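You operate a simulated robot arm through the tools that you are given. There is no shell and no other tool.

You run a simulated two-armed robot. Do the job below in one go: nothing can be reset, and whatever is moved stays where it is left.

## Task
Reset the die: turn bolts 2, 4, 5 and 6 back to 0.
Fine: rotate the head to reach them; keep the line running. Leave the other controls as they are.

The check looks at the end state, three seconds after you hand in, the way a careful person would. Anything else that was tipped, shoved, dropped, spilled or broken makes it a failure.

## Robot
Two 6-joint arms with fingered hands on one trunk that stands fixed in place. Base frame: the origin is at the foot of the trunk, x ahead of it, y to its left, z up. Lengths are in mm, angles in rad, forces in N, time in s.
The left shoulder is at [20, 157, 829], the right one opposite. With the tool pointing down near the work surface each hand reaches from about 100 to 800 mm from the base axis, measured 20 degrees to its own side. Payload 4.1 kg a hand.
The TCP of each hand is the grasp point between the finger pads, 33 mm short of the fingertips. In the tool frame z runs along the fingers and y along their closing line. Largest opening 112 mm; the body of the gripper starts 39 mm behind the TCP. The gripper is a hand of 4 fingers: y runs from the thumb to the fingers, the wrist lies at [-16, -118, -200] in the tool frame, and closing takes about 1.5 s.
Orientation is that of the tool frame in the base frame, as [roll, pitch, yaw] about the fixed x, y, z axes, in that order (R = Rz(yaw) Ry(pitch) Rx(roll)). With the fingers straight down and the wrist toward the robot, the tool's x, y and z point along [0, 1, 0], [1, 0, 0] and [0, 0, -1] of the base frame.

## Interface
- The arms move only by the tool servo_tool. It takes "left_moves", "right_moves" or both (then of equal length, played together; a hand with none holds still); each is one flat list of numbers, 7 for each row, row after row: the turn, a rotation vector about the base's x, y, z in rad, then the shift along the base's x, y, z in mm, then the opening, from 0 (shut) to 1 (fully open). In form: [ax, ay, az, dx, dy, dz, jaw, ax, ay, az, dx, dy, dz, jaw, ...]. A call has 1 to 20 rows; each row shifts and turns the commanded pose from where the row before left it. A row lasts 0.2 s, in which the tool goes at most 50 mm and 0.15 rad; a call with a longer step from one row to the next is refused whole, and so is a gripper value outside its range. A pose out of reach is approached as far as the arm can. The call stops where the force on the tool passes 40 N (or 10 N more than at its start, if that is more) or the arm is blocked; 0.2 s more then pass. The fingers move at their own pace (about 72 mm/s each) and stop on an object; they squeeze with about 32 N. The grip force told is the motor's: it shows also when the fingers shut on nothing. Time passes only in rows, and 0.2 s behind the last, so rows that do not move let the fingers close. The reply holds the time, the measured pose of the TCP, the force on the tool along the base axes, the opening and the grip force, in the units named above and with some noise, with the torque about the TCP (base axes, N m) and any sound that the robot's microphone picked up, and new pictures: "pictures" is both (left out), scene, wrist or none (wrist: the cameras of the hands that moved).
- Cameras (640 x 400 px; columns grow to the right, rows downward): "scene" is now at [-23.4, -77.7, 1465.7]; the picture's right is [-0.98, -0.21, 0.00], its down [-0.14, 0.68, -0.72] and it looks along [0.15, -0.71, -0.69] (base axes); focal length 214 px, centre (320, 200). "left" rides on the left gripper at [-66, -89, -130] in its tool frame; the picture's right is [-0.79, -0.29, 0.54], its down [0.55, -0.71, 0.44] and it looks along [0.26, 0.64, 0.72] (tool axes); focal length 247 px, centre (320, 200). "right" rides on the right gripper at [66, -89, -130] in its tool frame; the picture's right is [-0.79, 0.29, -0.54], its down [-0.55, -0.71, 0.44] and it looks along [-0.26, 0.64, 0.72] (tool axes); focal length 247 px, centre (320, 200). There is no depth. A picture from a camera that has moved, and an enlarged one, comes with that camera's place and axes in the base frame and with its lens. The place of the scene camera against the robot may be out by one fixed shift of up to 25 mm in any direction.
- set_grasp(shape, hand): the hand has 4 fingers and takes this shape, open, in about a second: jaw (thumb against the fingers, like two jaws); tri (thumb and two fingers); tip (a fingertip pinch); poke (one finger out to press); point (the index stretched); flat (the hand flat); cup (the hand cupped); fist (a fist). The gripper value then closes the fingers along that shape, each until it touches; the sizes above hold for jaw. It gives what a move gives, with no picture.
- head_to(pan, tilt): turns the head with the scene camera to pan (to the left, within 1.501 rad either way) and tilt (down, from -0.506 to 1.204), counted from straight ahead of the robot. It gives what a move gives, and a new picture of the scene camera.
- enlarge(camera, box): a new picture of the part [left, top, right, bottom] of that camera's present view, enlarged. No time passes.
- finish_job(): hands the job in; it is judged then, once.

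Places have to be worked out from the pictures, the camera data and where the tool is seen. Open the grippers and draw the arms clear of the work before you hand the job in, unless the task says otherwise.

The tools are called after "Call:" as name(argument=value, ...) on one line, values as JSON. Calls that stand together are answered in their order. servo_tool: Moves the arms, as the interface text tells. Its arguments: {"type":"object","properties":{"left_moves":{"type":"array","items":{"type":"number"}},"right_moves":{"type":"array","items":{"type":"number"}},"pictures":{"type":"string","enum":["both","scene","wrist","none"]}},"required":[]} The other tools are called the same way: set_grasp (shape, hand) gives the hand a shape; head_to (pan, tilt) turns the head that bears the scene camera; enlarge (camera, box) takes an enlarged picture of a part of a camera's view; finish_job () hands the job in.

At the start:

```text
clock: 0.0
left_tcp_pos: [320.8, 17.6, 1320.5]
left_tcp_rot: [3.141, -0.001, 1.184]
left_wrist_force: [0.0, 0.2, 0.0]
left_moment: [0.0, 0.0, -0.03]
left_opening: 111.7
left_grasp_force: 0.1
left_shape: jaw
right_tcp_pos: [304.9, -348.6, 1284.6]
right_tcp_rot: [-3.141, -0.001, 1.185]
right_wrist_force: [-0.1, 0.3, 1.1]
right_moment: [-0.02, -0.02, 0.0]
right_opening: 111.8
right_grasp_force: 0.0
right_shape: jaw
head pan, tilt: [-1.365, 0.761]
```

scene: 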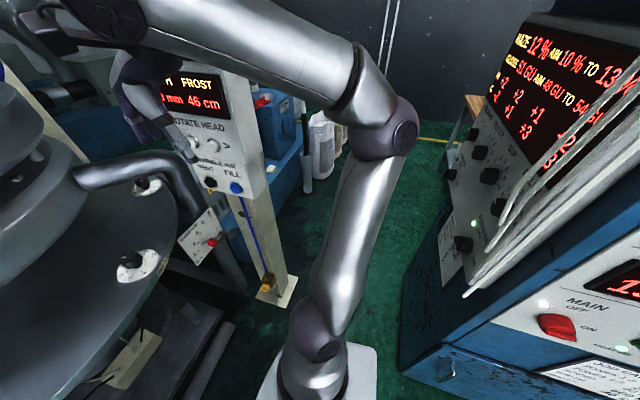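
right: 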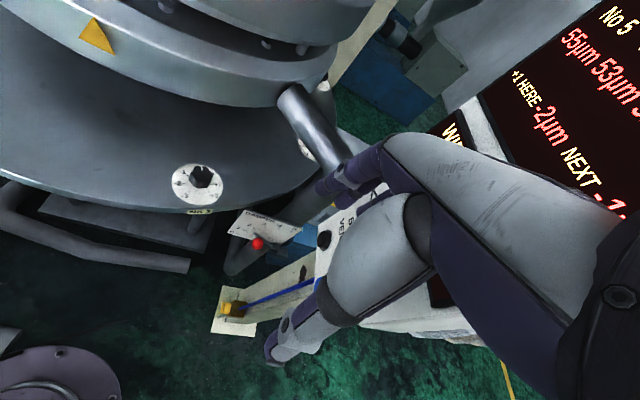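
left: 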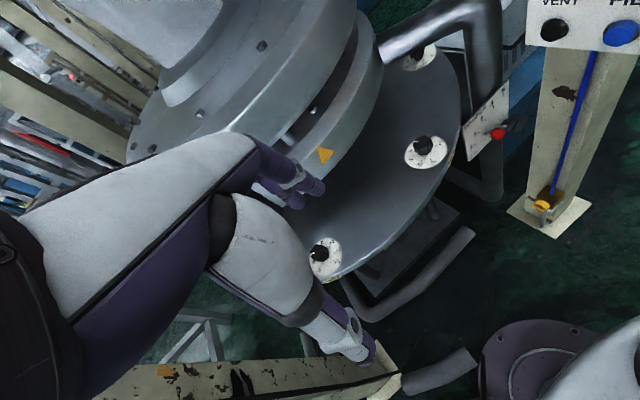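

The scene shows a blown-film die with numbered bolts around its rim, a post with "rotate head" buttons, and a large display at the right. I'll look around with the head first to understand the layout.

Call:
head_to(pan=0.0, tilt=0.6)

```text
clock: 1.5
left_tcp_pos: [319.9, 18.4, 1320.5]
left_tcp_rot: [-3.141, 0.0, 1.183]
left_wrist_force: [0.9, 0.0, -0.2]
left_moment: [0.02, 0.0, -0.01]
left_opening: 111.8
left_grasp_force: 0.0
left_shape: jaw
right_tcp_pos: [305.4, -347.5, 1284.2]
right_tcp_rot: [3.14, 0.0, 1.186]
right_wrist_force: [0.1, -1.0, 0.7]
right_moment: [-0.01, -0.02, -0.02]
right_opening: 111.6
right_grasp_force: 0.0
right_shape: jaw
head pan, tilt: [0.0, 0.6]
```

scene: 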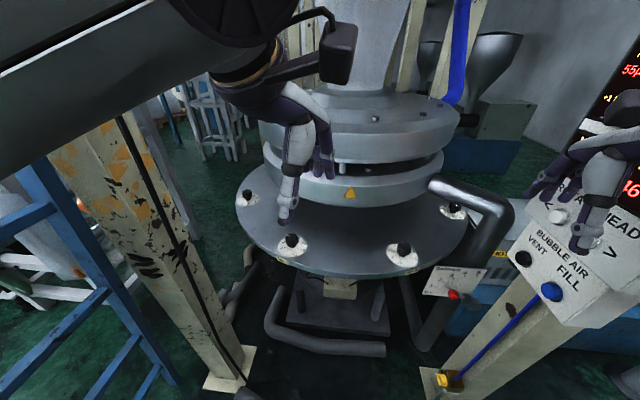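

The die is straight ahead with bolt dials on its lower rim; the control post is to the right front. I'll look at other directions to see the panels.

Call:
head_to(pan=-0.7, tilt=0.4)

Call:
head_to(pan=-1.4, tilt=0.4)

Call:
head_to(pan=1.2, tilt=0.5)

Call:
head_to(pan=0.0, tilt=0.0)

```text
clock: 2.6
left_tcp_pos: [321.5, 17.9, 1320.3]
left_tcp_rot: [-3.14, 0.0, 1.183]
left_wrist_force: [0.3, 0.8, 0.5]
left_moment: [-0.01, -0.01, 0.0]
left_opening: 111.6
left_grasp_force: 0.1
left_shape: jaw
right_tcp_pos: [306.7, -349.3, 1284.8]
right_tcp_rot: [3.14, 0.001, 1.185]
right_wrist_force: [0.4, -0.6, -0.2]
right_moment: [0.03, 0.03, -0.04]
right_opening: 111.7
right_grasp_force: 0.1
right_shape: jaw
head pan, tilt: [-0.7, 0.4]
```

scene: 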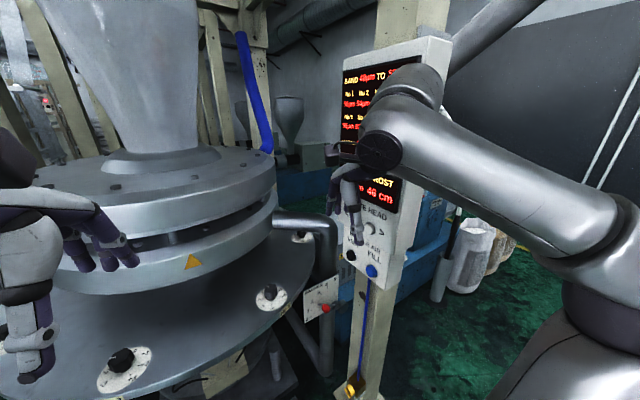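

```text
clock: 3.6
left_tcp_pos: [319.9, 17.2, 1319.2]
left_tcp_rot: [-3.14, 0.0, 1.183]
left_wrist_force: [-0.2, 0.7, -0.4]
left_moment: [-0.01, 0.04, 0.03]
left_opening: 111.6
left_grasp_force: 0.0
left_shape: jaw
right_tcp_pos: [306.5, -348.1, 1285.0]
right_tcp_rot: [-3.141, 0.0, 1.187]
right_wrist_force: [0.0, 0.5, -0.2]
right_moment: [0.04, -0.04, -0.06]
right_opening: 111.6
right_grasp_force: 0.1
right_shape: jaw
head pan, tilt: [-1.4, 0.4]
```

scene: 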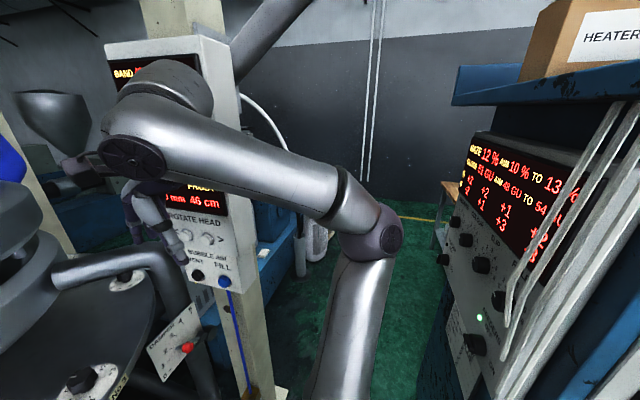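

```text
clock: 6.0
left_tcp_pos: [320.1, 18.6, 1318.8]
left_tcp_rot: [3.141, 0.001, 1.183]
left_wrist_force: [1.1, -0.4, -0.4]
left_moment: [-0.02, -0.02, 0.01]
left_opening: 111.4
left_grasp_force: 0.0
left_shape: jaw
right_tcp_pos: [306.3, -348.5, 1285.2]
right_tcp_rot: [3.139, 0.001, 1.185]
right_wrist_force: [-0.1, 0.4, 0.2]
right_moment: [0.0, 0.0, 0.01]
right_opening: 111.8
right_grasp_force: 0.1
right_shape: jaw
head pan, tilt: [1.201, 0.499]
```

scene: 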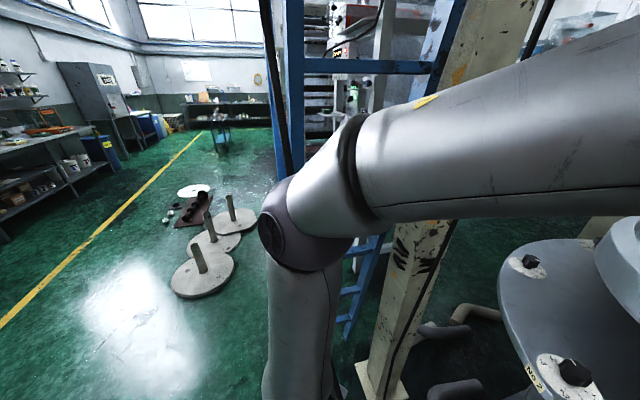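

```text
clock: 7.4
left_tcp_pos: [320.7, 16.9, 1320.0]
left_tcp_rot: [-3.141, 0.0, 1.183]
left_wrist_force: [-0.4, 0.2, -0.6]
left_moment: [0.01, -0.03, 0.02]
left_opening: 111.7
left_grasp_force: 0.1
left_shape: jaw
right_tcp_pos: [305.4, -348.4, 1284.8]
right_tcp_rot: [-3.141, 0.002, 1.186]
right_wrist_force: [-0.4, -0.3, 0.3]
right_moment: [0.02, -0.02, 0.02]
right_opening: 111.7
right_grasp_force: 0.1
right_shape: jaw
head pan, tilt: [0.0, 0.0]
```

scene: 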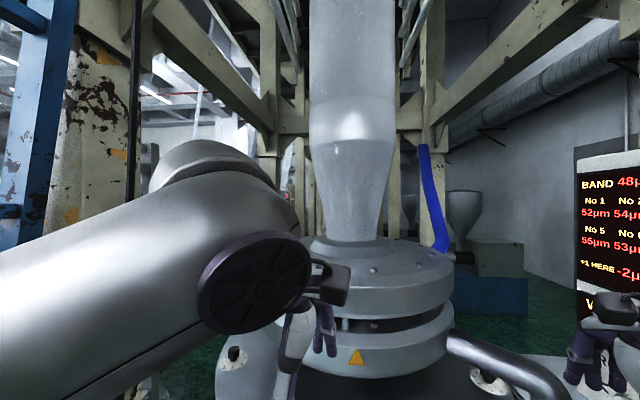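

The post display lists thicknesses per bolt and the effect of turning one. I'll turn towards it and enlarge to read all text, along with the right-hand panel.

Call:
head_to(pan=-0.75, tilt=0.15)

Call:
enlarge(camera="scene", box=[300, 60, 460, 340])

Call:
enlarge(camera="right", box=[400, 0, 640, 220])

Call:
head_to(pan=-1.5, tilt=0.5)

Call:
enlarge(camera="scene", box=[360, 100, 640, 380])

```text
clock: 8.5
left_tcp_pos: [320.4, 17.3, 1319.9]
left_tcp_rot: [-3.141, 0.0, 1.184]
left_wrist_force: [0.3, -1.2, -0.2]
left_moment: [0.0, -0.02, 0.02]
left_opening: 111.3
left_grasp_force: 0.0
left_shape: jaw
right_tcp_pos: [306.4, -348.9, 1284.0]
right_tcp_rot: [-3.141, 0.0, 1.184]
right_wrist_force: [-0.4, -0.1, -0.4]
right_moment: [-0.01, 0.0, 0.01]
right_opening: 111.4
right_grasp_force: 0.1
right_shape: jaw
head pan, tilt: [-0.75, 0.15]
```

scene: 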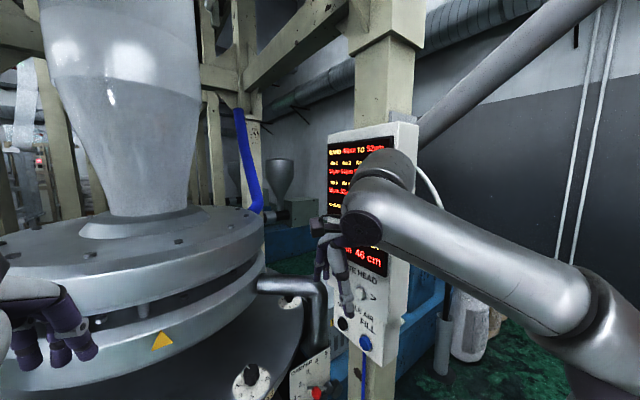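

```text
1.43 times, centred on (380, 200) of scene
camera zoom: at [27.6, -60.3, 1520.9], right [-0.68, -0.73, 0.0], down [-0.11, 0.1, -0.99], along [0.72, -0.67, -0.15], focal length 306 px, centre (234, 200)
```

zoom: 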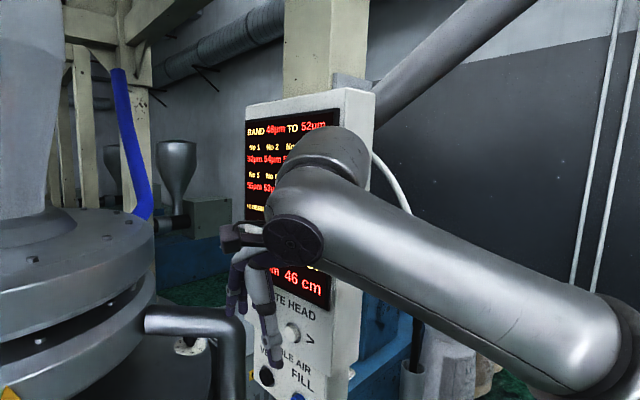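

```text
1.82 times, centred on (520, 110) of right
camera zoom: at [249.5, -253.8, 1414.9], right [-0.03, -0.84, 0.54], down [-0.87, -0.24, -0.44], along [0.5, -0.48, -0.72], focal length 449 px, centre (-44, 364)
```

zoom: 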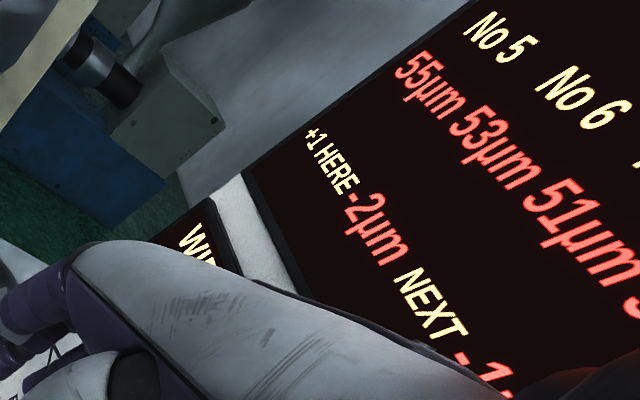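

```text
clock: 9.6
left_tcp_pos: [320.4, 17.1, 1320.9]
left_tcp_rot: [3.141, 0.0, 1.181]
left_wrist_force: [0.0, 0.1, 0.6]
left_moment: [-0.03, 0.0, -0.04]
left_opening: 111.6
left_grasp_force: 0.1
left_shape: jaw
right_tcp_pos: [306.2, -349.9, 1285.9]
right_tcp_rot: [-3.14, 0.001, 1.186]
right_wrist_force: [0.6, -0.5, -0.1]
right_moment: [-0.04, -0.03, -0.01]
right_opening: 111.7
right_grasp_force: 0.0
right_shape: jaw
head pan, tilt: [-1.499, 0.499]
```

scene: 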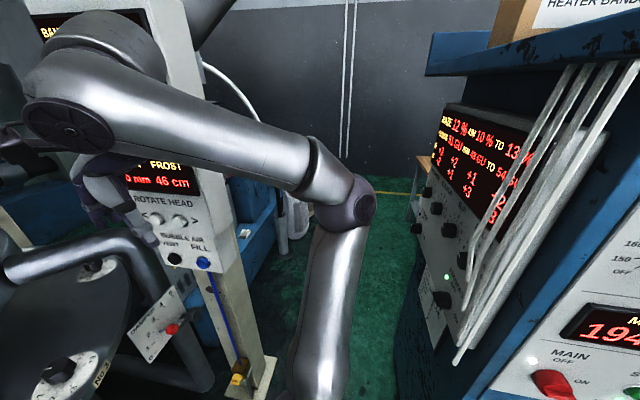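

```text
1.43 times, centred on (500, 240) of scene
camera zoom: at [-33.7, -87.9, 1488.6], right [-1.0, -0.07, 0.0], down [-0.03, 0.48, -0.88], along [0.06, -0.88, -0.48], focal length 306 px, centre (63, 143)
```

zoom: 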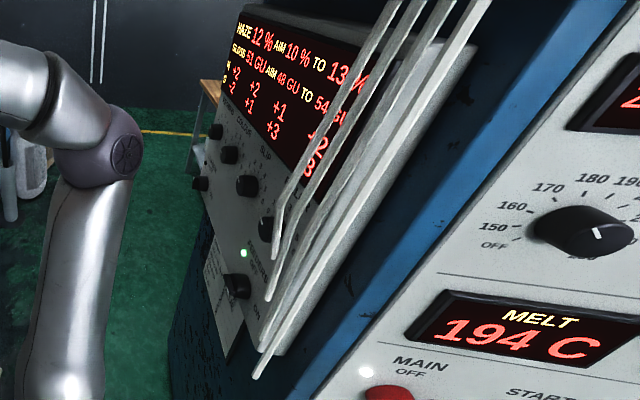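

The right arm hides the displays, so I'll draw the right hand back toward the robot and down, away from everything, then look again.

Call:
servo_tool(right_moves=[0, 0, 0, -20, 0, -30, 1, 0, 0, 0, -20, 0, -30, 1, 0, 0, 0, -20, 0, -30, 1, 0, 0, 0, -20, 0, -30, 1, 0, 0, 0, -20, 0, -30, 1], pictures="both")

Call:
head_to(pan=-0.85, tilt=0.3)

Call:
enlarge(camera="scene", box=[240, 40, 400, 140])

```text
clock: 10.8
left_tcp_pos: [319.6, 18.5, 1320.3]
left_tcp_rot: [3.14, 0.0, 1.184]
left_wrist_force: [-0.5, 0.1, -0.2]
left_moment: [0.0, 0.03, 0.01]
left_opening: 111.7
left_grasp_force: 0.2
left_shape: jaw
right_tcp_pos: [205.9, -350.0, 1134.0]
right_tcp_rot: [3.141, 0.0, 1.184]
right_wrist_force: [-0.3, -0.1, -0.1]
right_moment: [-0.03, 0.01, 0.01]
right_opening: 111.7
right_grasp_force: 0.0
right_shape: jaw
head pan, tilt: [-1.499, 0.499]
camera right: at [148.8, -254.7, 1264.1], right [-0.03, -0.84, 0.54], down [-0.87, -0.24, -0.44], along [0.5, -0.48, -0.72], focal length 247 px, centre (320, 200)
```

scene: 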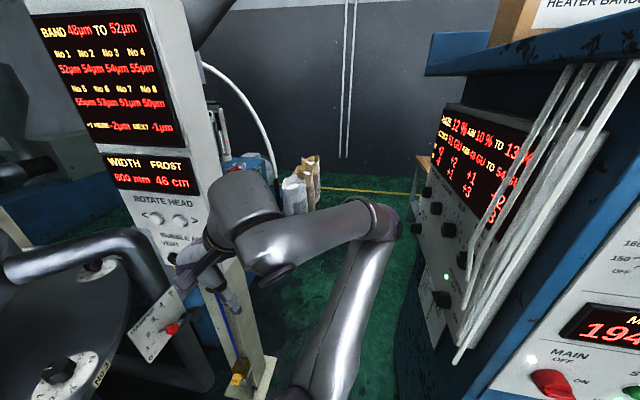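
right: 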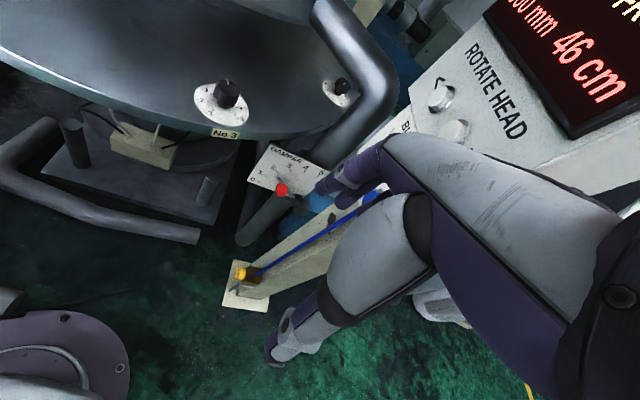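

```text
clock: 11.8
left_tcp_pos: [320.0, 18.0, 1321.1]
left_tcp_rot: [3.14, 0.002, 1.183]
left_wrist_force: [0.1, 0.7, 1.3]
left_moment: [0.0, 0.0, -0.05]
left_opening: 111.5
left_grasp_force: 0.0
left_shape: jaw
right_tcp_pos: [204.8, -349.3, 1134.5]
right_tcp_rot: [3.14, -0.001, 1.187]
right_wrist_force: [0.1, -0.6, 0.3]
right_moment: [0.0, -0.03, 0.02]
right_opening: 111.9
right_grasp_force: 0.1
right_shape: jaw
head pan, tilt: [-0.85, 0.3]
```

scene: 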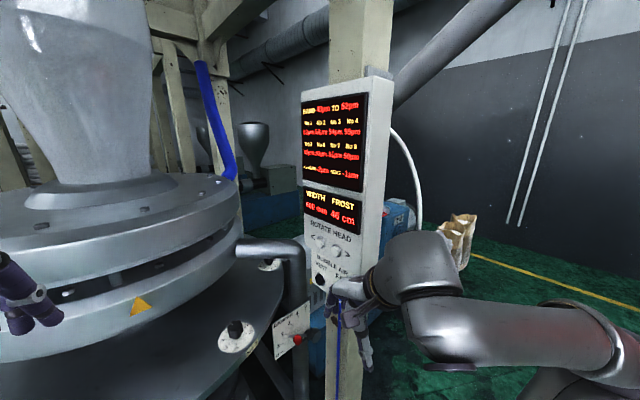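

```text
4.00 times, centred on (320, 90) of scene
camera zoom: at [21.3, -67.3, 1506.9], right [-0.75, -0.66, 0.0], down [-0.2, 0.22, -0.96], along [0.63, -0.72, -0.3], focal length 858 px, centre (320, 640)
```

zoom: 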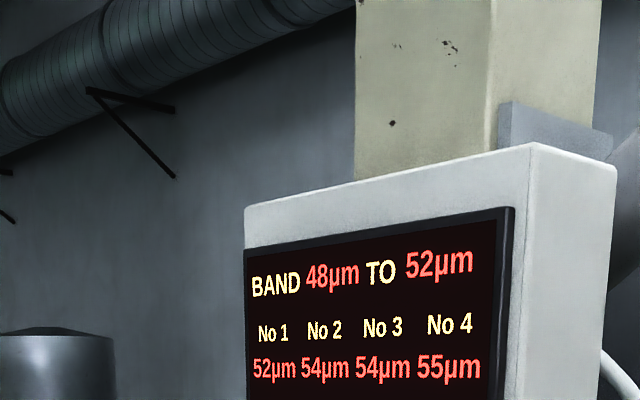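

Now the display is clear. I'll enlarge the rest of it plus the buttons, and the clamp/red-knob plate.

Call:
enlarge(camera="scene", box=[290, 90, 390, 200])

Call:
enlarge(camera="scene", box=[260, 190, 390, 300])

Call:
enlarge(camera="scene", box=[190, 240, 330, 370])

Call:
enlarge(camera="right", box=[180, 60, 420, 220])

Call:
enlarge(camera="left", box=[280, 20, 520, 300])

```text
3.64 times, centred on (340, 145) of scene
camera zoom: at [21.3, -67.3, 1506.9], right [-0.75, -0.66, 0.0], down [-0.2, 0.22, -0.96], along [0.63, -0.72, -0.3], focal length 780 px, centre (247, 400)
```

zoom: 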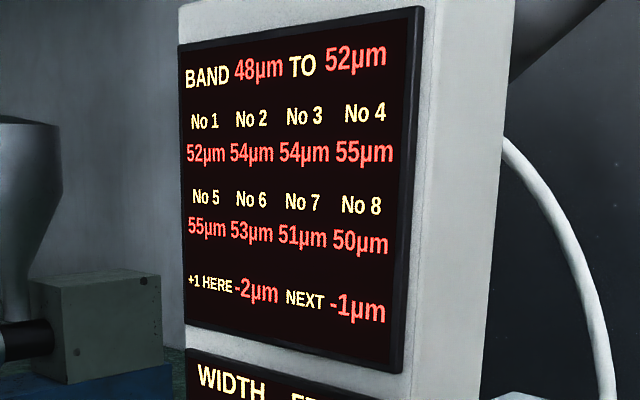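

```text
3.64 times, centred on (325, 245) of scene
camera zoom: at [21.3, -67.3, 1506.9], right [-0.75, -0.66, 0.0], down [-0.2, 0.22, -0.96], along [0.63, -0.72, -0.3], focal length 780 px, centre (302, 36)
```

zoom: 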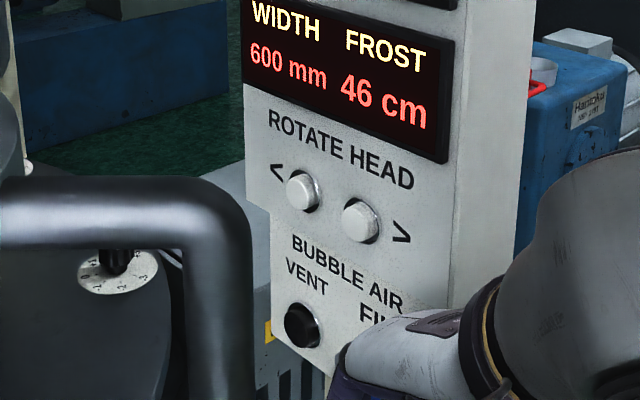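

```text
3.08 times, centred on (260, 305) of scene
camera zoom: at [21.3, -67.3, 1506.9], right [-0.75, -0.66, 0.0], down [-0.2, 0.22, -0.96], along [0.63, -0.72, -0.3], focal length 660 px, centre (505, -123)
```

zoom: 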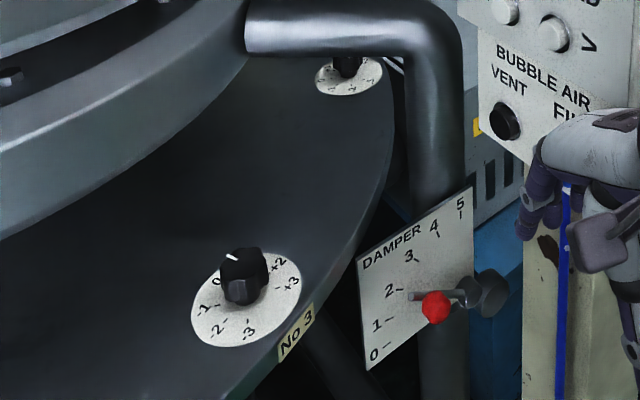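

```text
2.50 times, centred on (300, 140) of right
camera zoom: at [149.0, -255.1, 1264.7], right [-0.03, -0.84, 0.54], down [-0.87, -0.24, -0.44], along [0.5, -0.48, -0.72], focal length 617 px, centre (370, 350)
```

zoom: 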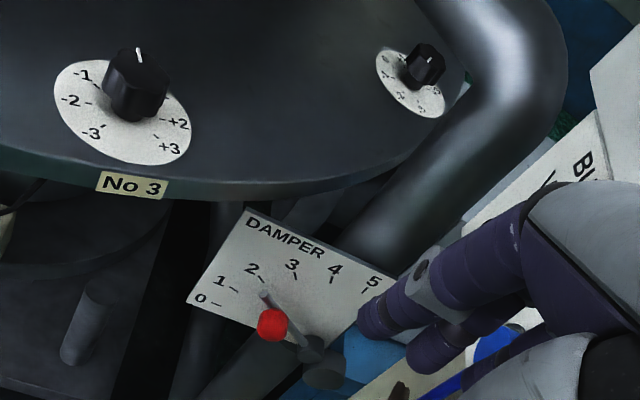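

```text
1.43 times, centred on (400, 160) of left
camera zoom: at [212.9, -10.0, 1451.7], right [-0.56, -0.63, -0.54], down [-0.45, 0.78, -0.44], along [0.69, 0.0, -0.72], focal length 353 px, centre (206, 257)
```

zoom: 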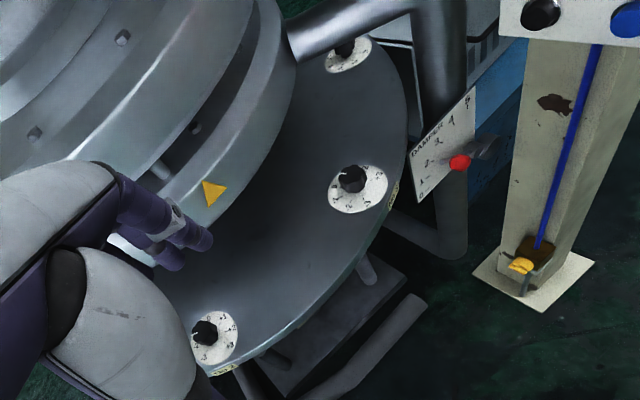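

The bolts are pointer knobs on -3…+3 dials, and the thickness readings suggest bolts 2, 4, 5, 6 sit negative. I'll look at the right-hand panel and posted cards for any rules that matter.

Call:
head_to(pan=-1.5, tilt=0.7)

Call:
enlarge(camera="scene", box=[400, 40, 560, 140])

Call:
enlarge(camera="scene", box=[390, 120, 510, 320])

Call:
enlarge(camera="scene", box=[480, 240, 640, 400])

```text
clock: 12.8
left_tcp_pos: [319.3, 18.1, 1318.9]
left_tcp_rot: [3.141, 0.0, 1.183]
left_wrist_force: [0.2, -0.1, -0.1]
left_moment: [-0.01, 0.02, 0.01]
left_opening: 111.5
left_grasp_force: 0.1
left_shape: jaw
right_tcp_pos: [204.5, -349.6, 1135.2]
right_tcp_rot: [3.141, 0.002, 1.186]
right_wrist_force: [-0.3, 0.5, -0.1]
right_moment: [0.04, 0.01, -0.01]
right_opening: 111.8
right_grasp_force: 0.1
right_shape: jaw
head pan, tilt: [-1.499, 0.7]
```

scene: 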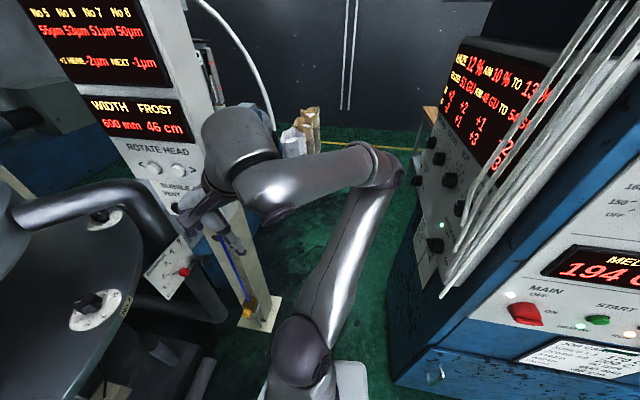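

```text
4.00 times, centred on (480, 90) of scene
camera zoom: at [-34.2, -81.8, 1470.8], right [-1.0, -0.07, 0.0], down [-0.05, 0.64, -0.77], along [0.06, -0.76, -0.64], focal length 858 px, centre (-320, 640)
```

zoom: 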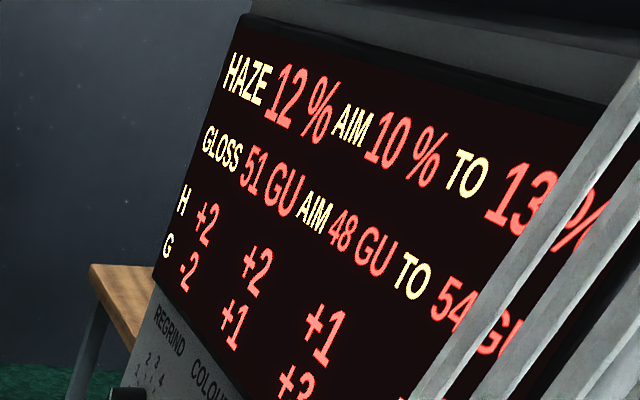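

```text
2.00 times, centred on (450, 220) of scene
camera zoom: at [-34.2, -81.8, 1470.8], right [-1.0, -0.07, 0.0], down [-0.05, 0.64, -0.77], along [0.06, -0.76, -0.64], focal length 429 px, centre (60, 160)
```

zoom: 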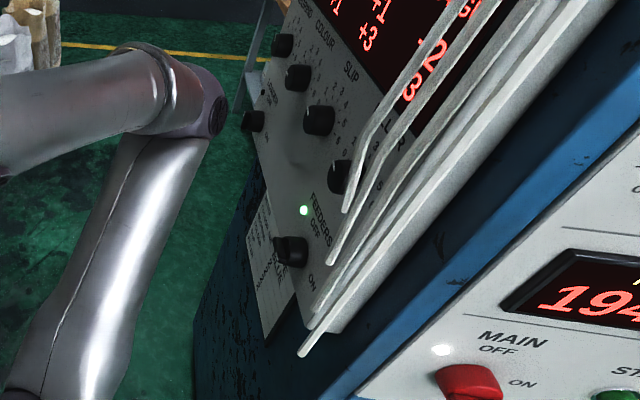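

```text
2.50 times, centred on (560, 320) of scene
camera zoom: at [-34.2, -81.8, 1470.8], right [-1.0, -0.07, 0.0], down [-0.05, 0.64, -0.77], along [0.06, -0.76, -0.64], focal length 536 px, centre (-280, -100)
```

zoom: 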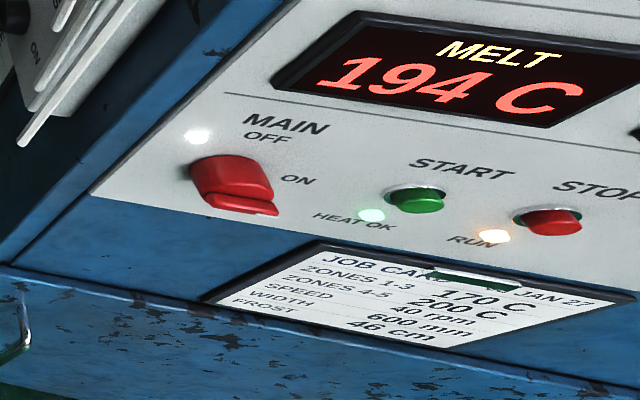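

The line is running and none of the cards restrict bolts. Now I'll look closely at the bolt dials with the left wrist camera.

Call:
enlarge(camera="left", box=[290, 220, 370, 290])

Call:
enlarge(camera="left", box=[380, 110, 470, 190])

Call:
enlarge(camera="left", box=[380, 20, 470, 100])

Call:
head_to(pan=0.0, tilt=0.9)

Call:
enlarge(camera="scene", box=[200, 60, 480, 240])

```text
5.71 times, centred on (330, 255) of left
camera zoom: at [212.9, -10.0, 1451.7], right [-0.56, -0.63, -0.54], down [-0.45, 0.78, -0.44], along [0.69, 0.0, -0.72], focal length 1411 px, centre (263, -114)
```

zoom: 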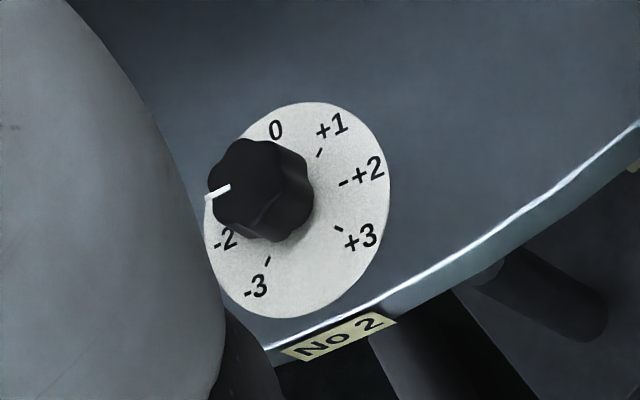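

```text
5.00 times, centred on (425, 150) of left
camera zoom: at [212.9, -10.0, 1451.7], right [-0.56, -0.63, -0.54], down [-0.45, 0.78, -0.44], along [0.69, 0.0, -0.72], focal length 1235 px, centre (-205, 450)
```

zoom: 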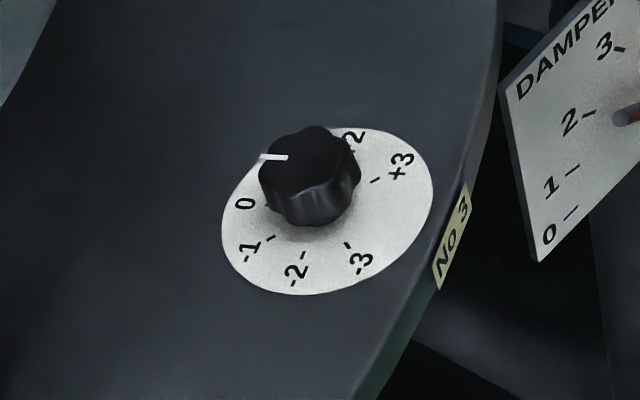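

```text
5.00 times, centred on (425, 60) of left
camera zoom: at [212.9, -10.0, 1451.7], right [-0.56, -0.63, -0.54], down [-0.45, 0.78, -0.44], along [0.69, 0.0, -0.72], focal length 1235 px, centre (-205, 900)
```

zoom: 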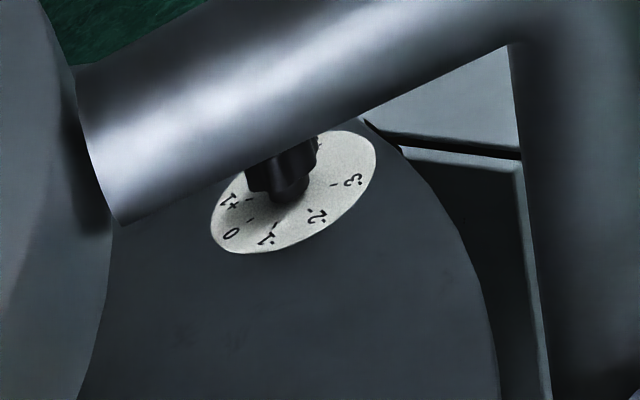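

```text
clock: 14.4
left_tcp_pos: [320.2, 16.1, 1319.5]
left_tcp_rot: [3.142, 0.001, 1.185]
left_wrist_force: [0.0, 0.2, 0.3]
left_moment: [0.02, 0.01, 0.02]
left_opening: 111.6
left_grasp_force: 0.0
left_shape: jaw
right_tcp_pos: [204.5, -349.6, 1133.7]
right_tcp_rot: [-3.141, 0.001, 1.185]
right_wrist_force: [0.2, 0.5, -0.3]
right_moment: [0.03, 0.02, -0.03]
right_opening: 111.5
right_grasp_force: 0.0
right_shape: jaw
head pan, tilt: [0.0, 0.901]
```

scene: 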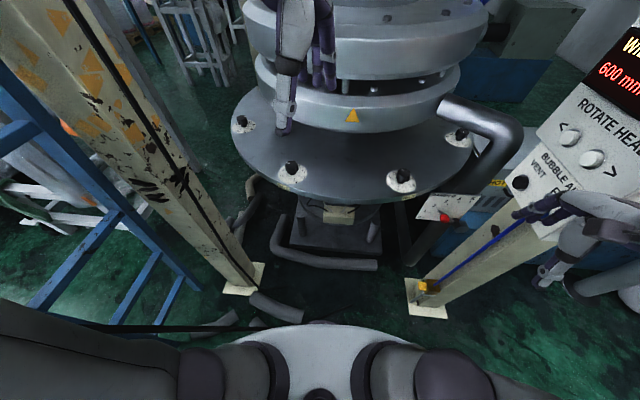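

```text
2.22 times, centred on (340, 150) of scene
camera zoom: at [35.2, 2.8, 1454.7], right [0.0, -1.0, 0.0], down [-0.78, 0.0, -0.62], along [0.62, 0.0, -0.78], focal length 477 px, centre (276, 311)
```

zoom: 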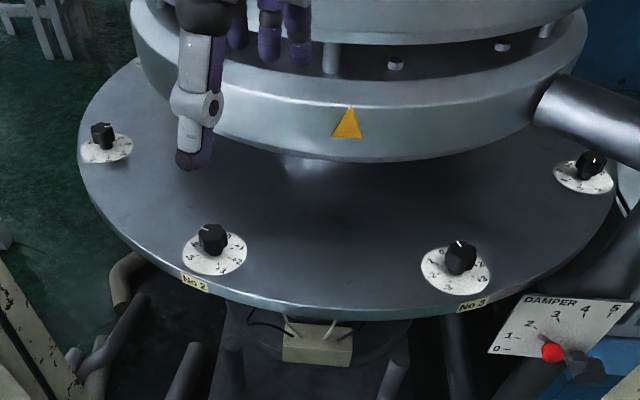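

Bolts 2 and 3 are near me, 4 is behind the pipe, and 5 and 6 are on the far side, so the head must turn. I'll give the right hand the poke shape and turn it so the finger points toward the button panel, which is roughly 500 mm to my right.

Call:
set_grasp(shape="poke", hand="right")

Call:
servo_tool(right_moves=[0, 0, 0.129, 9, 0, 3, 1, 0, 0, 0.129, 9, 0, 3, 1, 0, 0, 0.128, 9, 0, 3, 1, -0.1428, 0, 0, 9, 0, 3, 1, -0.1428, 0, 0, 9, 0, 3, 1, -0.1428, 0, 0, 9, 0, 3, 1, -0.1428, 0, 0, 9, 0, 3, 1, -0.1428, 0, 0, 9, 0, 3, 1, -0.1428, 0, 0, 9, 0, 3, 1, -0.1428, 0, 0, 9, 0, 3, 1], pictures="both")

```text
clock: 15.3
left_tcp_pos: [320.3, 17.1, 1320.1]
left_tcp_rot: [-3.139, -0.002, 1.182]
left_wrist_force: [-0.4, 0.5, 0.0]
left_moment: [-0.01, 0.0, -0.02]
left_opening: 111.8
left_grasp_force: 0.0
left_shape: jaw
right_tcp_pos: [205.6, -349.8, 1134.3]
right_tcp_rot: [-3.141, -0.001, 1.183]
right_wrist_force: [-1.0, -1.3, 0.9]
right_moment: [0.0, 0.01, 0.0]
right_opening: 0.0
right_grasp_force: 0.1
right_shape: poke
head pan, tilt: [0.0, 0.901]
```

```text
clock: 17.5
left_tcp_pos: [321.0, 17.7, 1320.9]
left_tcp_rot: [3.14, -0.001, 1.182]
left_wrist_force: [-0.3, -0.2, 0.6]
left_moment: [-0.02, -0.02, 0.02]
left_opening: 111.7
left_grasp_force: 0.0
left_shape: jaw
right_tcp_pos: [295.4, -349.8, 1164.3]
right_tcp_rot: [3.136, 1.0, 1.568]
right_wrist_force: [-1.2, 1.4, 0.3]
right_moment: [-0.01, 0.0, 0.01]
right_opening: 0.0
right_grasp_force: 0.1
right_shape: poke
head pan, tilt: [0.0, 0.901]
camera right: at [207.1, -204.2, 1179.6], right [0.28, 0.03, 0.96], down [-0.71, -0.67, 0.23], along [0.64, -0.75, -0.17], focal length 247 px, centre (320, 200)
```

scene: 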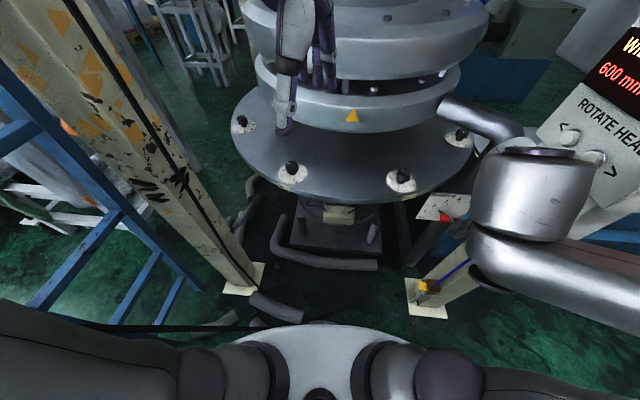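
right: 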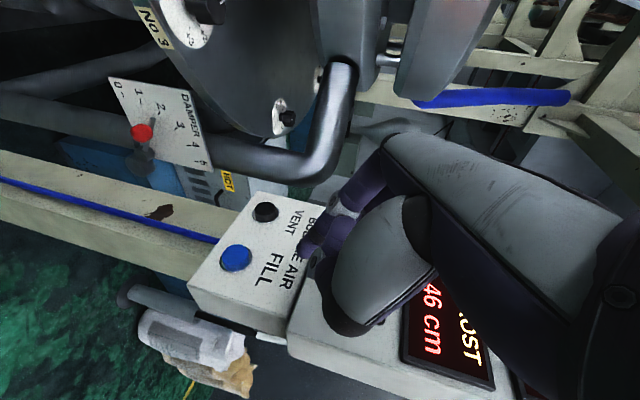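

Right camera now shows the VENT/FILL part of the panel; triangulating gives a panel face near y≈-508 facing +y, with the rotate buttons around z≈1176. I'll enlarge the hand to see where the poking finger is.

Call:
enlarge(camera="right", box=[220, 120, 480, 340])

Call:
enlarge(camera="scene", box=[460, 80, 640, 260])

```text
1.82 times, centred on (350, 230) of right
camera zoom: at [207.1, -204.2, 1179.6], right [0.28, 0.03, 0.96], down [-0.71, -0.67, 0.23], along [0.64, -0.75, -0.17], focal length 449 px, centre (266, 146)
```

zoom: 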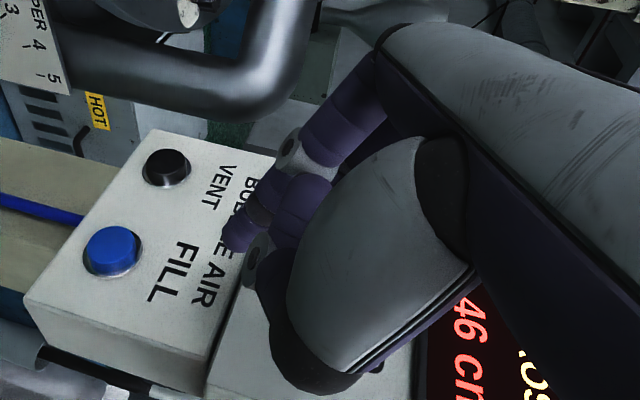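

```text
2.22 times, centred on (550, 170) of scene
camera zoom: at [35.0, 2.7, 1454.7], right [0.0, -1.0, 0.0], down [-0.78, 0.0, -0.62], along [0.62, 0.0, -0.78], focal length 477 px, centre (-191, 267)
```

zoom: 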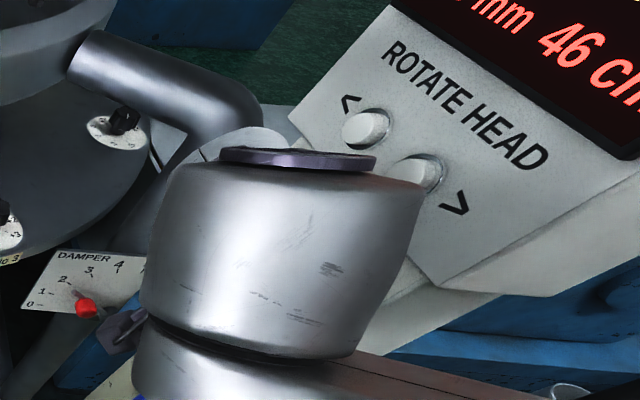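

The poke fingertip lies about on the tool axis, ~35 mm beyond the TCP. I'll finish turning the hand so the finger points along -y and look from the head toward the panel.

Call:
servo_tool(right_moves=[-0.1428, 0, 0, 12, 0, 3, 0, -0.1428, 0, 0, 12, 0, 3, 0, -0.1428, 0, 0, 12, 0, 3, 0, -0.1422, 0, 0, 12, 0, 3, 0], pictures="wrist")

Call:
head_to(pan=-1.0, tilt=0.6)

Call:
enlarge(camera="scene", box=[220, 80, 420, 260])

```text
clock: 18.5
left_tcp_pos: [320.3, 17.5, 1318.9]
left_tcp_rot: [3.141, 0.001, 1.184]
left_wrist_force: [0.4, -0.7, 0.2]
left_moment: [0.01, -0.04, 0.03]
left_opening: 111.6
left_grasp_force: 0.0
left_shape: jaw
right_tcp_pos: [361.7, -343.7, 1198.9]
right_tcp_rot: [0.713, 1.569, -0.86]
right_wrist_force: [0.0, -0.3, -0.5]
right_moment: [0.02, 0.01, 0.02]
right_opening: 0.2
right_grasp_force: 0.1
right_shape: poke
right hand out of reach, approached as far as the arm can: row 2, 3, 4
head pan, tilt: [0.0, 0.901]
camera right: at [274.1, -214.1, 1133.0], right [0.29, 0.54, 0.79], down [-0.71, -0.43, 0.55], along [0.64, -0.72, 0.26], focal length 247 px, centre (320, 200)
```

right: 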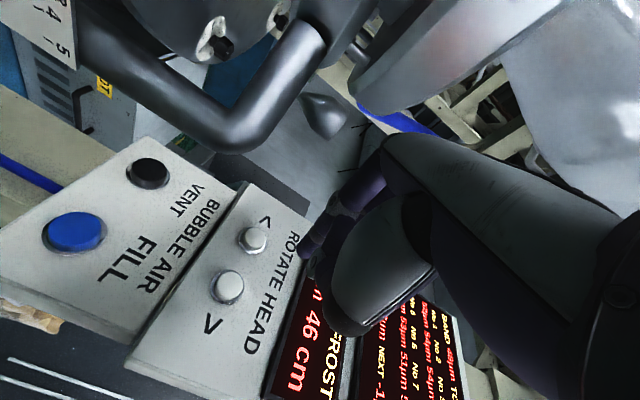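

```text
clock: 19.8
left_tcp_pos: [319.4, 17.9, 1320.4]
left_tcp_rot: [-3.141, -0.001, 1.184]
left_wrist_force: [-0.2, 0.7, 0.0]
left_moment: [-0.01, 0.03, -0.01]
left_opening: 111.6
left_grasp_force: 0.1
left_shape: jaw
right_tcp_pos: [361.4, -345.3, 1198.9]
right_tcp_rot: [-2.874, 1.568, 1.836]
right_wrist_force: [0.1, -0.4, 0.0]
right_moment: [-0.01, -0.01, 0.0]
right_opening: 0.0
right_grasp_force: 0.1
right_shape: poke
head pan, tilt: [-1.0, 0.6]
```

scene: 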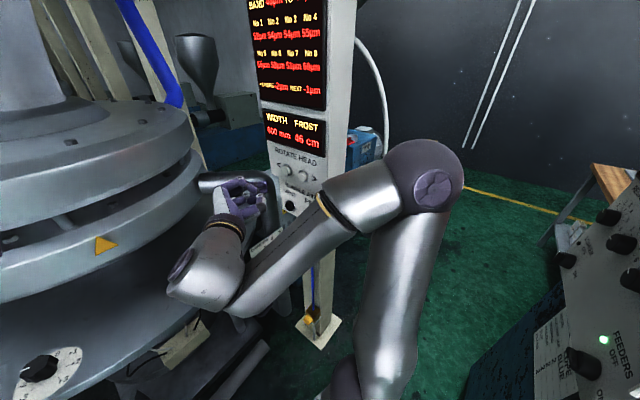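

```text
2.22 times, centred on (320, 170) of scene
camera zoom: at [7.5, -71.4, 1479.4], right [-0.84, -0.54, 0.0], down [-0.31, 0.48, -0.82], along [0.45, -0.69, -0.57], focal length 477 px, centre (320, 267)
```

zoom: 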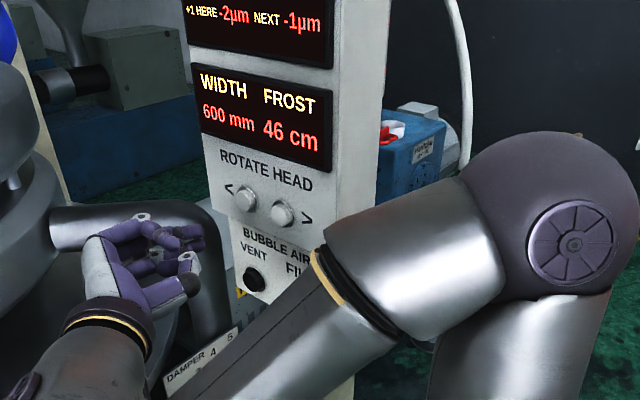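

Triangulating across wrist views gives "<" ≈ [415, -500, 1175] and ">" ≈ [349, -500, 1175], the panel facing +y. I'll enlarge the wrist view to locate the fingertip exactly.

Call:
enlarge(camera="right", box=[200, 160, 400, 340])

Call:
enlarge(camera="scene", box=[200, 150, 320, 250])

```text
2.22 times, centred on (300, 250) of right
camera zoom: at [274.1, -213.8, 1133.2], right [0.29, 0.54, 0.79], down [-0.71, -0.44, 0.55], along [0.64, -0.72, 0.26], focal length 549 px, centre (364, 89)
```

zoom: 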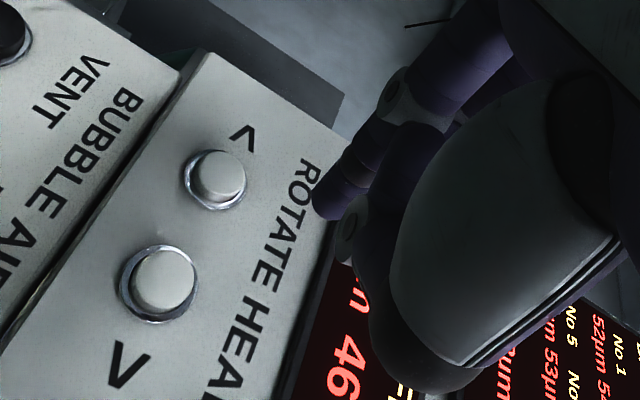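

```text
4.00 times, centred on (260, 200) of scene
camera zoom: at [7.5, -71.4, 1479.4], right [-0.84, -0.54, 0.0], down [-0.31, 0.48, -0.82], along [0.45, -0.69, -0.57], focal length 858 px, centre (560, 200)
```

zoom: 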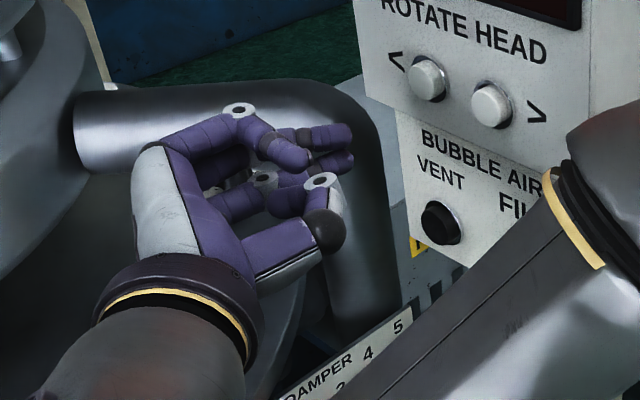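

The fingertip sits about [5, 0, 35] in the tool frame. I'll move the hand toward the ">" button, stopping ~25 mm short, and check how well the arm follows.

Call:
servo_tool(right_moves=[0, 0, 0, 1, -18, 1, 0, 0, 0, 0, 1, -18, 1, 0, 0, 0, 0, 2, -18, 1, 0, 0, 0, 0, 2, -18, 1, 0], pictures="wrist")

Call:
enlarge(camera="scene", box=[200, 130, 340, 250])

```text
clock: 20.8
left_tcp_pos: [319.0, 18.8, 1320.2]
left_tcp_rot: [-3.141, 0.0, 1.184]
left_wrist_force: [-0.4, -0.4, 0.2]
left_moment: [-0.04, 0.05, 0.01]
left_opening: 111.7
left_grasp_force: 0.1
left_shape: jaw
right_tcp_pos: [367.7, -416.3, 1202.8]
right_tcp_rot: [-1.793, 1.569, 2.919]
right_wrist_force: [0.1, -0.1, -0.3]
right_moment: [0.01, -0.02, 0.0]
right_opening: 0.0
right_grasp_force: 0.0
right_shape: poke
head pan, tilt: [-1.0, 0.6]
camera right: at [280.4, -285.5, 1137.3], right [0.29, 0.54, 0.79], down [-0.71, -0.44, 0.55], along [0.64, -0.72, 0.26], focal length 247 px, centre (320, 200)
```

right: 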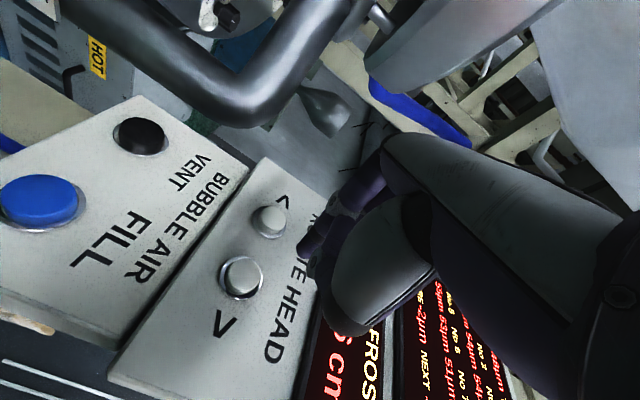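

```text
3.33 times, centred on (270, 190) of scene
camera zoom: at [7.5, -71.3, 1479.4], right [-0.84, -0.54, 0.0], down [-0.31, 0.48, -0.83], along [0.45, -0.69, -0.56], focal length 715 px, centre (487, 233)
```

zoom: 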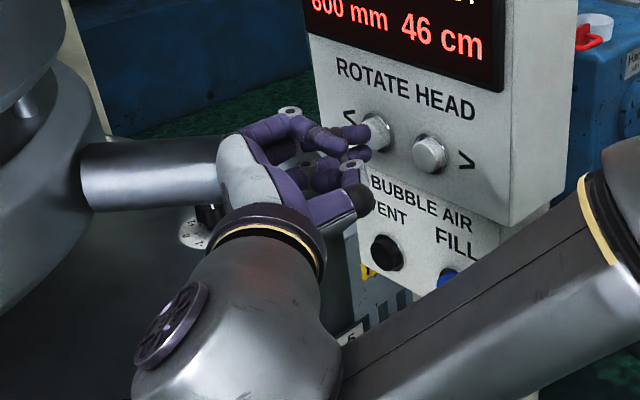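

The commanded pose follows fine. I'll shift to line up with ">" (x≈348.5, z≈1179 for the TCP) while still ~30 mm off the panel.

Call:
servo_tool(right_moves=[0, 0, 0, -10, -6, -12, 0, 0, 0, 0, -9, -6, -11, 0], pictures="wrist")

Call:
enlarge(camera="scene", box=[220, 130, 340, 230])

```text
clock: 21.4
left_tcp_pos: [321.5, 16.7, 1320.5]
left_tcp_rot: [-3.141, -0.001, 1.184]
left_wrist_force: [-0.1, -0.4, -0.4]
left_moment: [-0.01, 0.0, 0.01]
left_opening: 111.6
left_grasp_force: 0.0
left_shape: jaw
right_tcp_pos: [366.3, -431.7, 1194.8]
right_tcp_rot: [2.428, 1.568, 0.858]
right_wrist_force: [-0.9, 0.1, -0.2]
right_moment: [-0.02, 0.01, 0.02]
right_opening: 0.0
right_grasp_force: 0.1
right_shape: poke
right hand out of reach, approached as far as the arm can: row 1, 2
head pan, tilt: [-1.0, 0.6]
camera right: at [277.0, -301.0, 1129.8], right [0.29, 0.54, 0.79], down [-0.71, -0.44, 0.55], along [0.64, -0.72, 0.26], focal length 247 px, centre (320, 200)
```

right: 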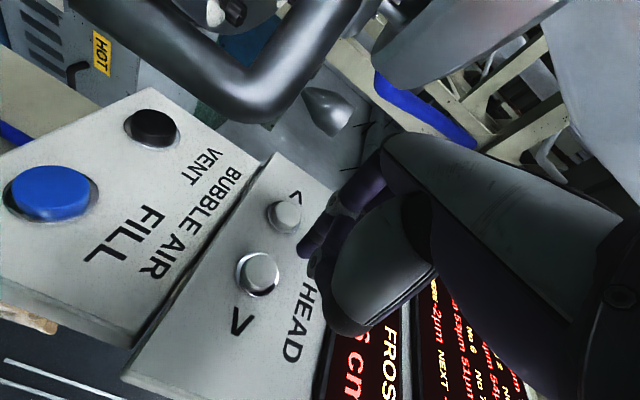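

```text
4.00 times, centred on (280, 180) of scene
camera zoom: at [7.5, -71.4, 1479.4], right [-0.84, -0.54, 0.0], down [-0.31, 0.48, -0.83], along [0.45, -0.69, -0.56], focal length 858 px, centre (480, 280)
```

zoom: 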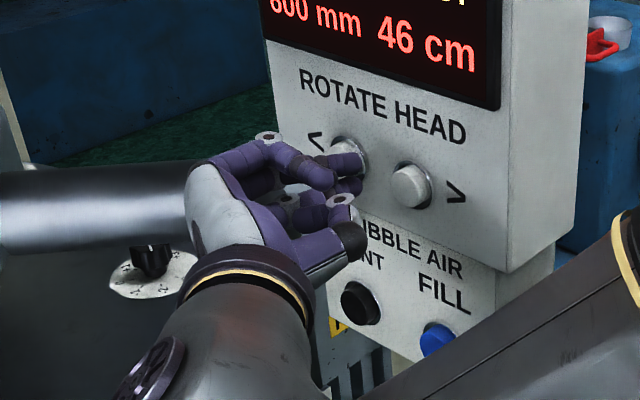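

The arm can't fold closer in this wrist roll (wrist too near the shoulder), so I'll back off slightly and roll the hand about its pointing axis to move the wrist up, then line up again.

Call:
servo_tool(right_moves=[0, 0, 0, 0, 15, 0, 0, 0, 0, 0, 0, 15, 0, 0, 0, 0.14, 0, 0, 0, 0, 0, 0, 0.14, 0, 0, 0, 0, 0, 0, 0.14, 0, 0, 0, 0, 0, 0, 0.14, 0, 0, 0, 0, 0, 0, 0.14, 0, -4, 0, -4, 0, 0, 0.14, 0, -5, 0, -4, 0, 0, 0, 0, -5, 0, -4, 0], pictures="wrist")

Call:
enlarge(camera="scene", box=[220, 110, 380, 230])

```text
clock: 23.4
left_tcp_pos: [320.2, 17.3, 1320.6]
left_tcp_rot: [-3.141, -0.001, 1.184]
left_wrist_force: [0.3, -0.4, 0.4]
left_moment: [0.01, 0.0, 0.03]
left_opening: 111.9
left_grasp_force: 0.0
left_shape: jaw
right_tcp_pos: [351.0, -401.0, 1183.8]
right_tcp_rot: [-1.57, 0.73, -3.139]
right_wrist_force: [0.3, 0.0, -0.2]
right_moment: [0.02, -0.02, -0.03]
right_opening: 0.0
right_grasp_force: 0.0
right_shape: poke
head pan, tilt: [-1.0, 0.6]
camera right: at [244.6, -271.3, 1206.0], right [0.78, 0.54, 0.31], down [-0.06, -0.44, 0.9], along [0.62, -0.72, -0.31], focal length 247 px, centre (320, 200)
```

right: 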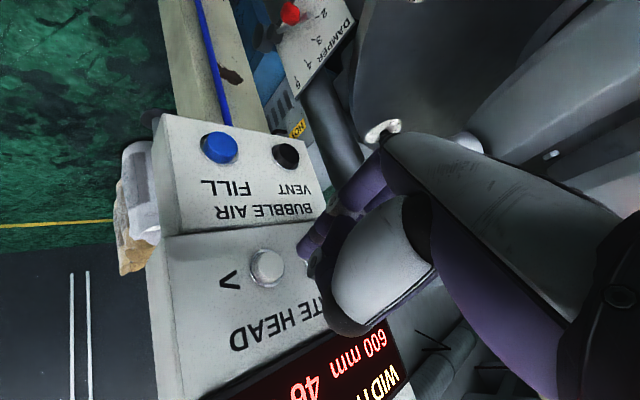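

```text
3.33 times, centred on (300, 170) of scene
camera zoom: at [7.5, -71.5, 1479.4], right [-0.84, -0.54, 0.0], down [-0.31, 0.48, -0.83], along [0.45, -0.69, -0.56], focal length 715 px, centre (387, 300)
```

zoom: 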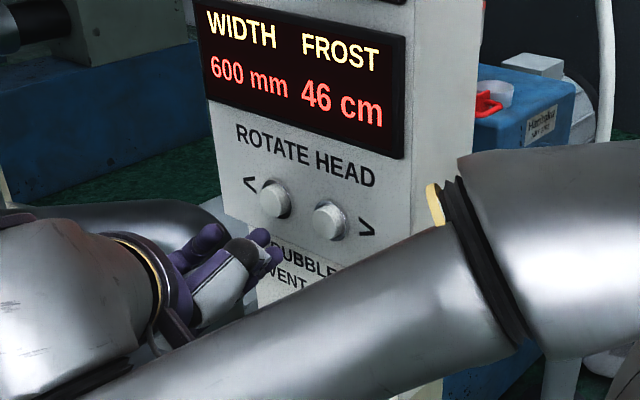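

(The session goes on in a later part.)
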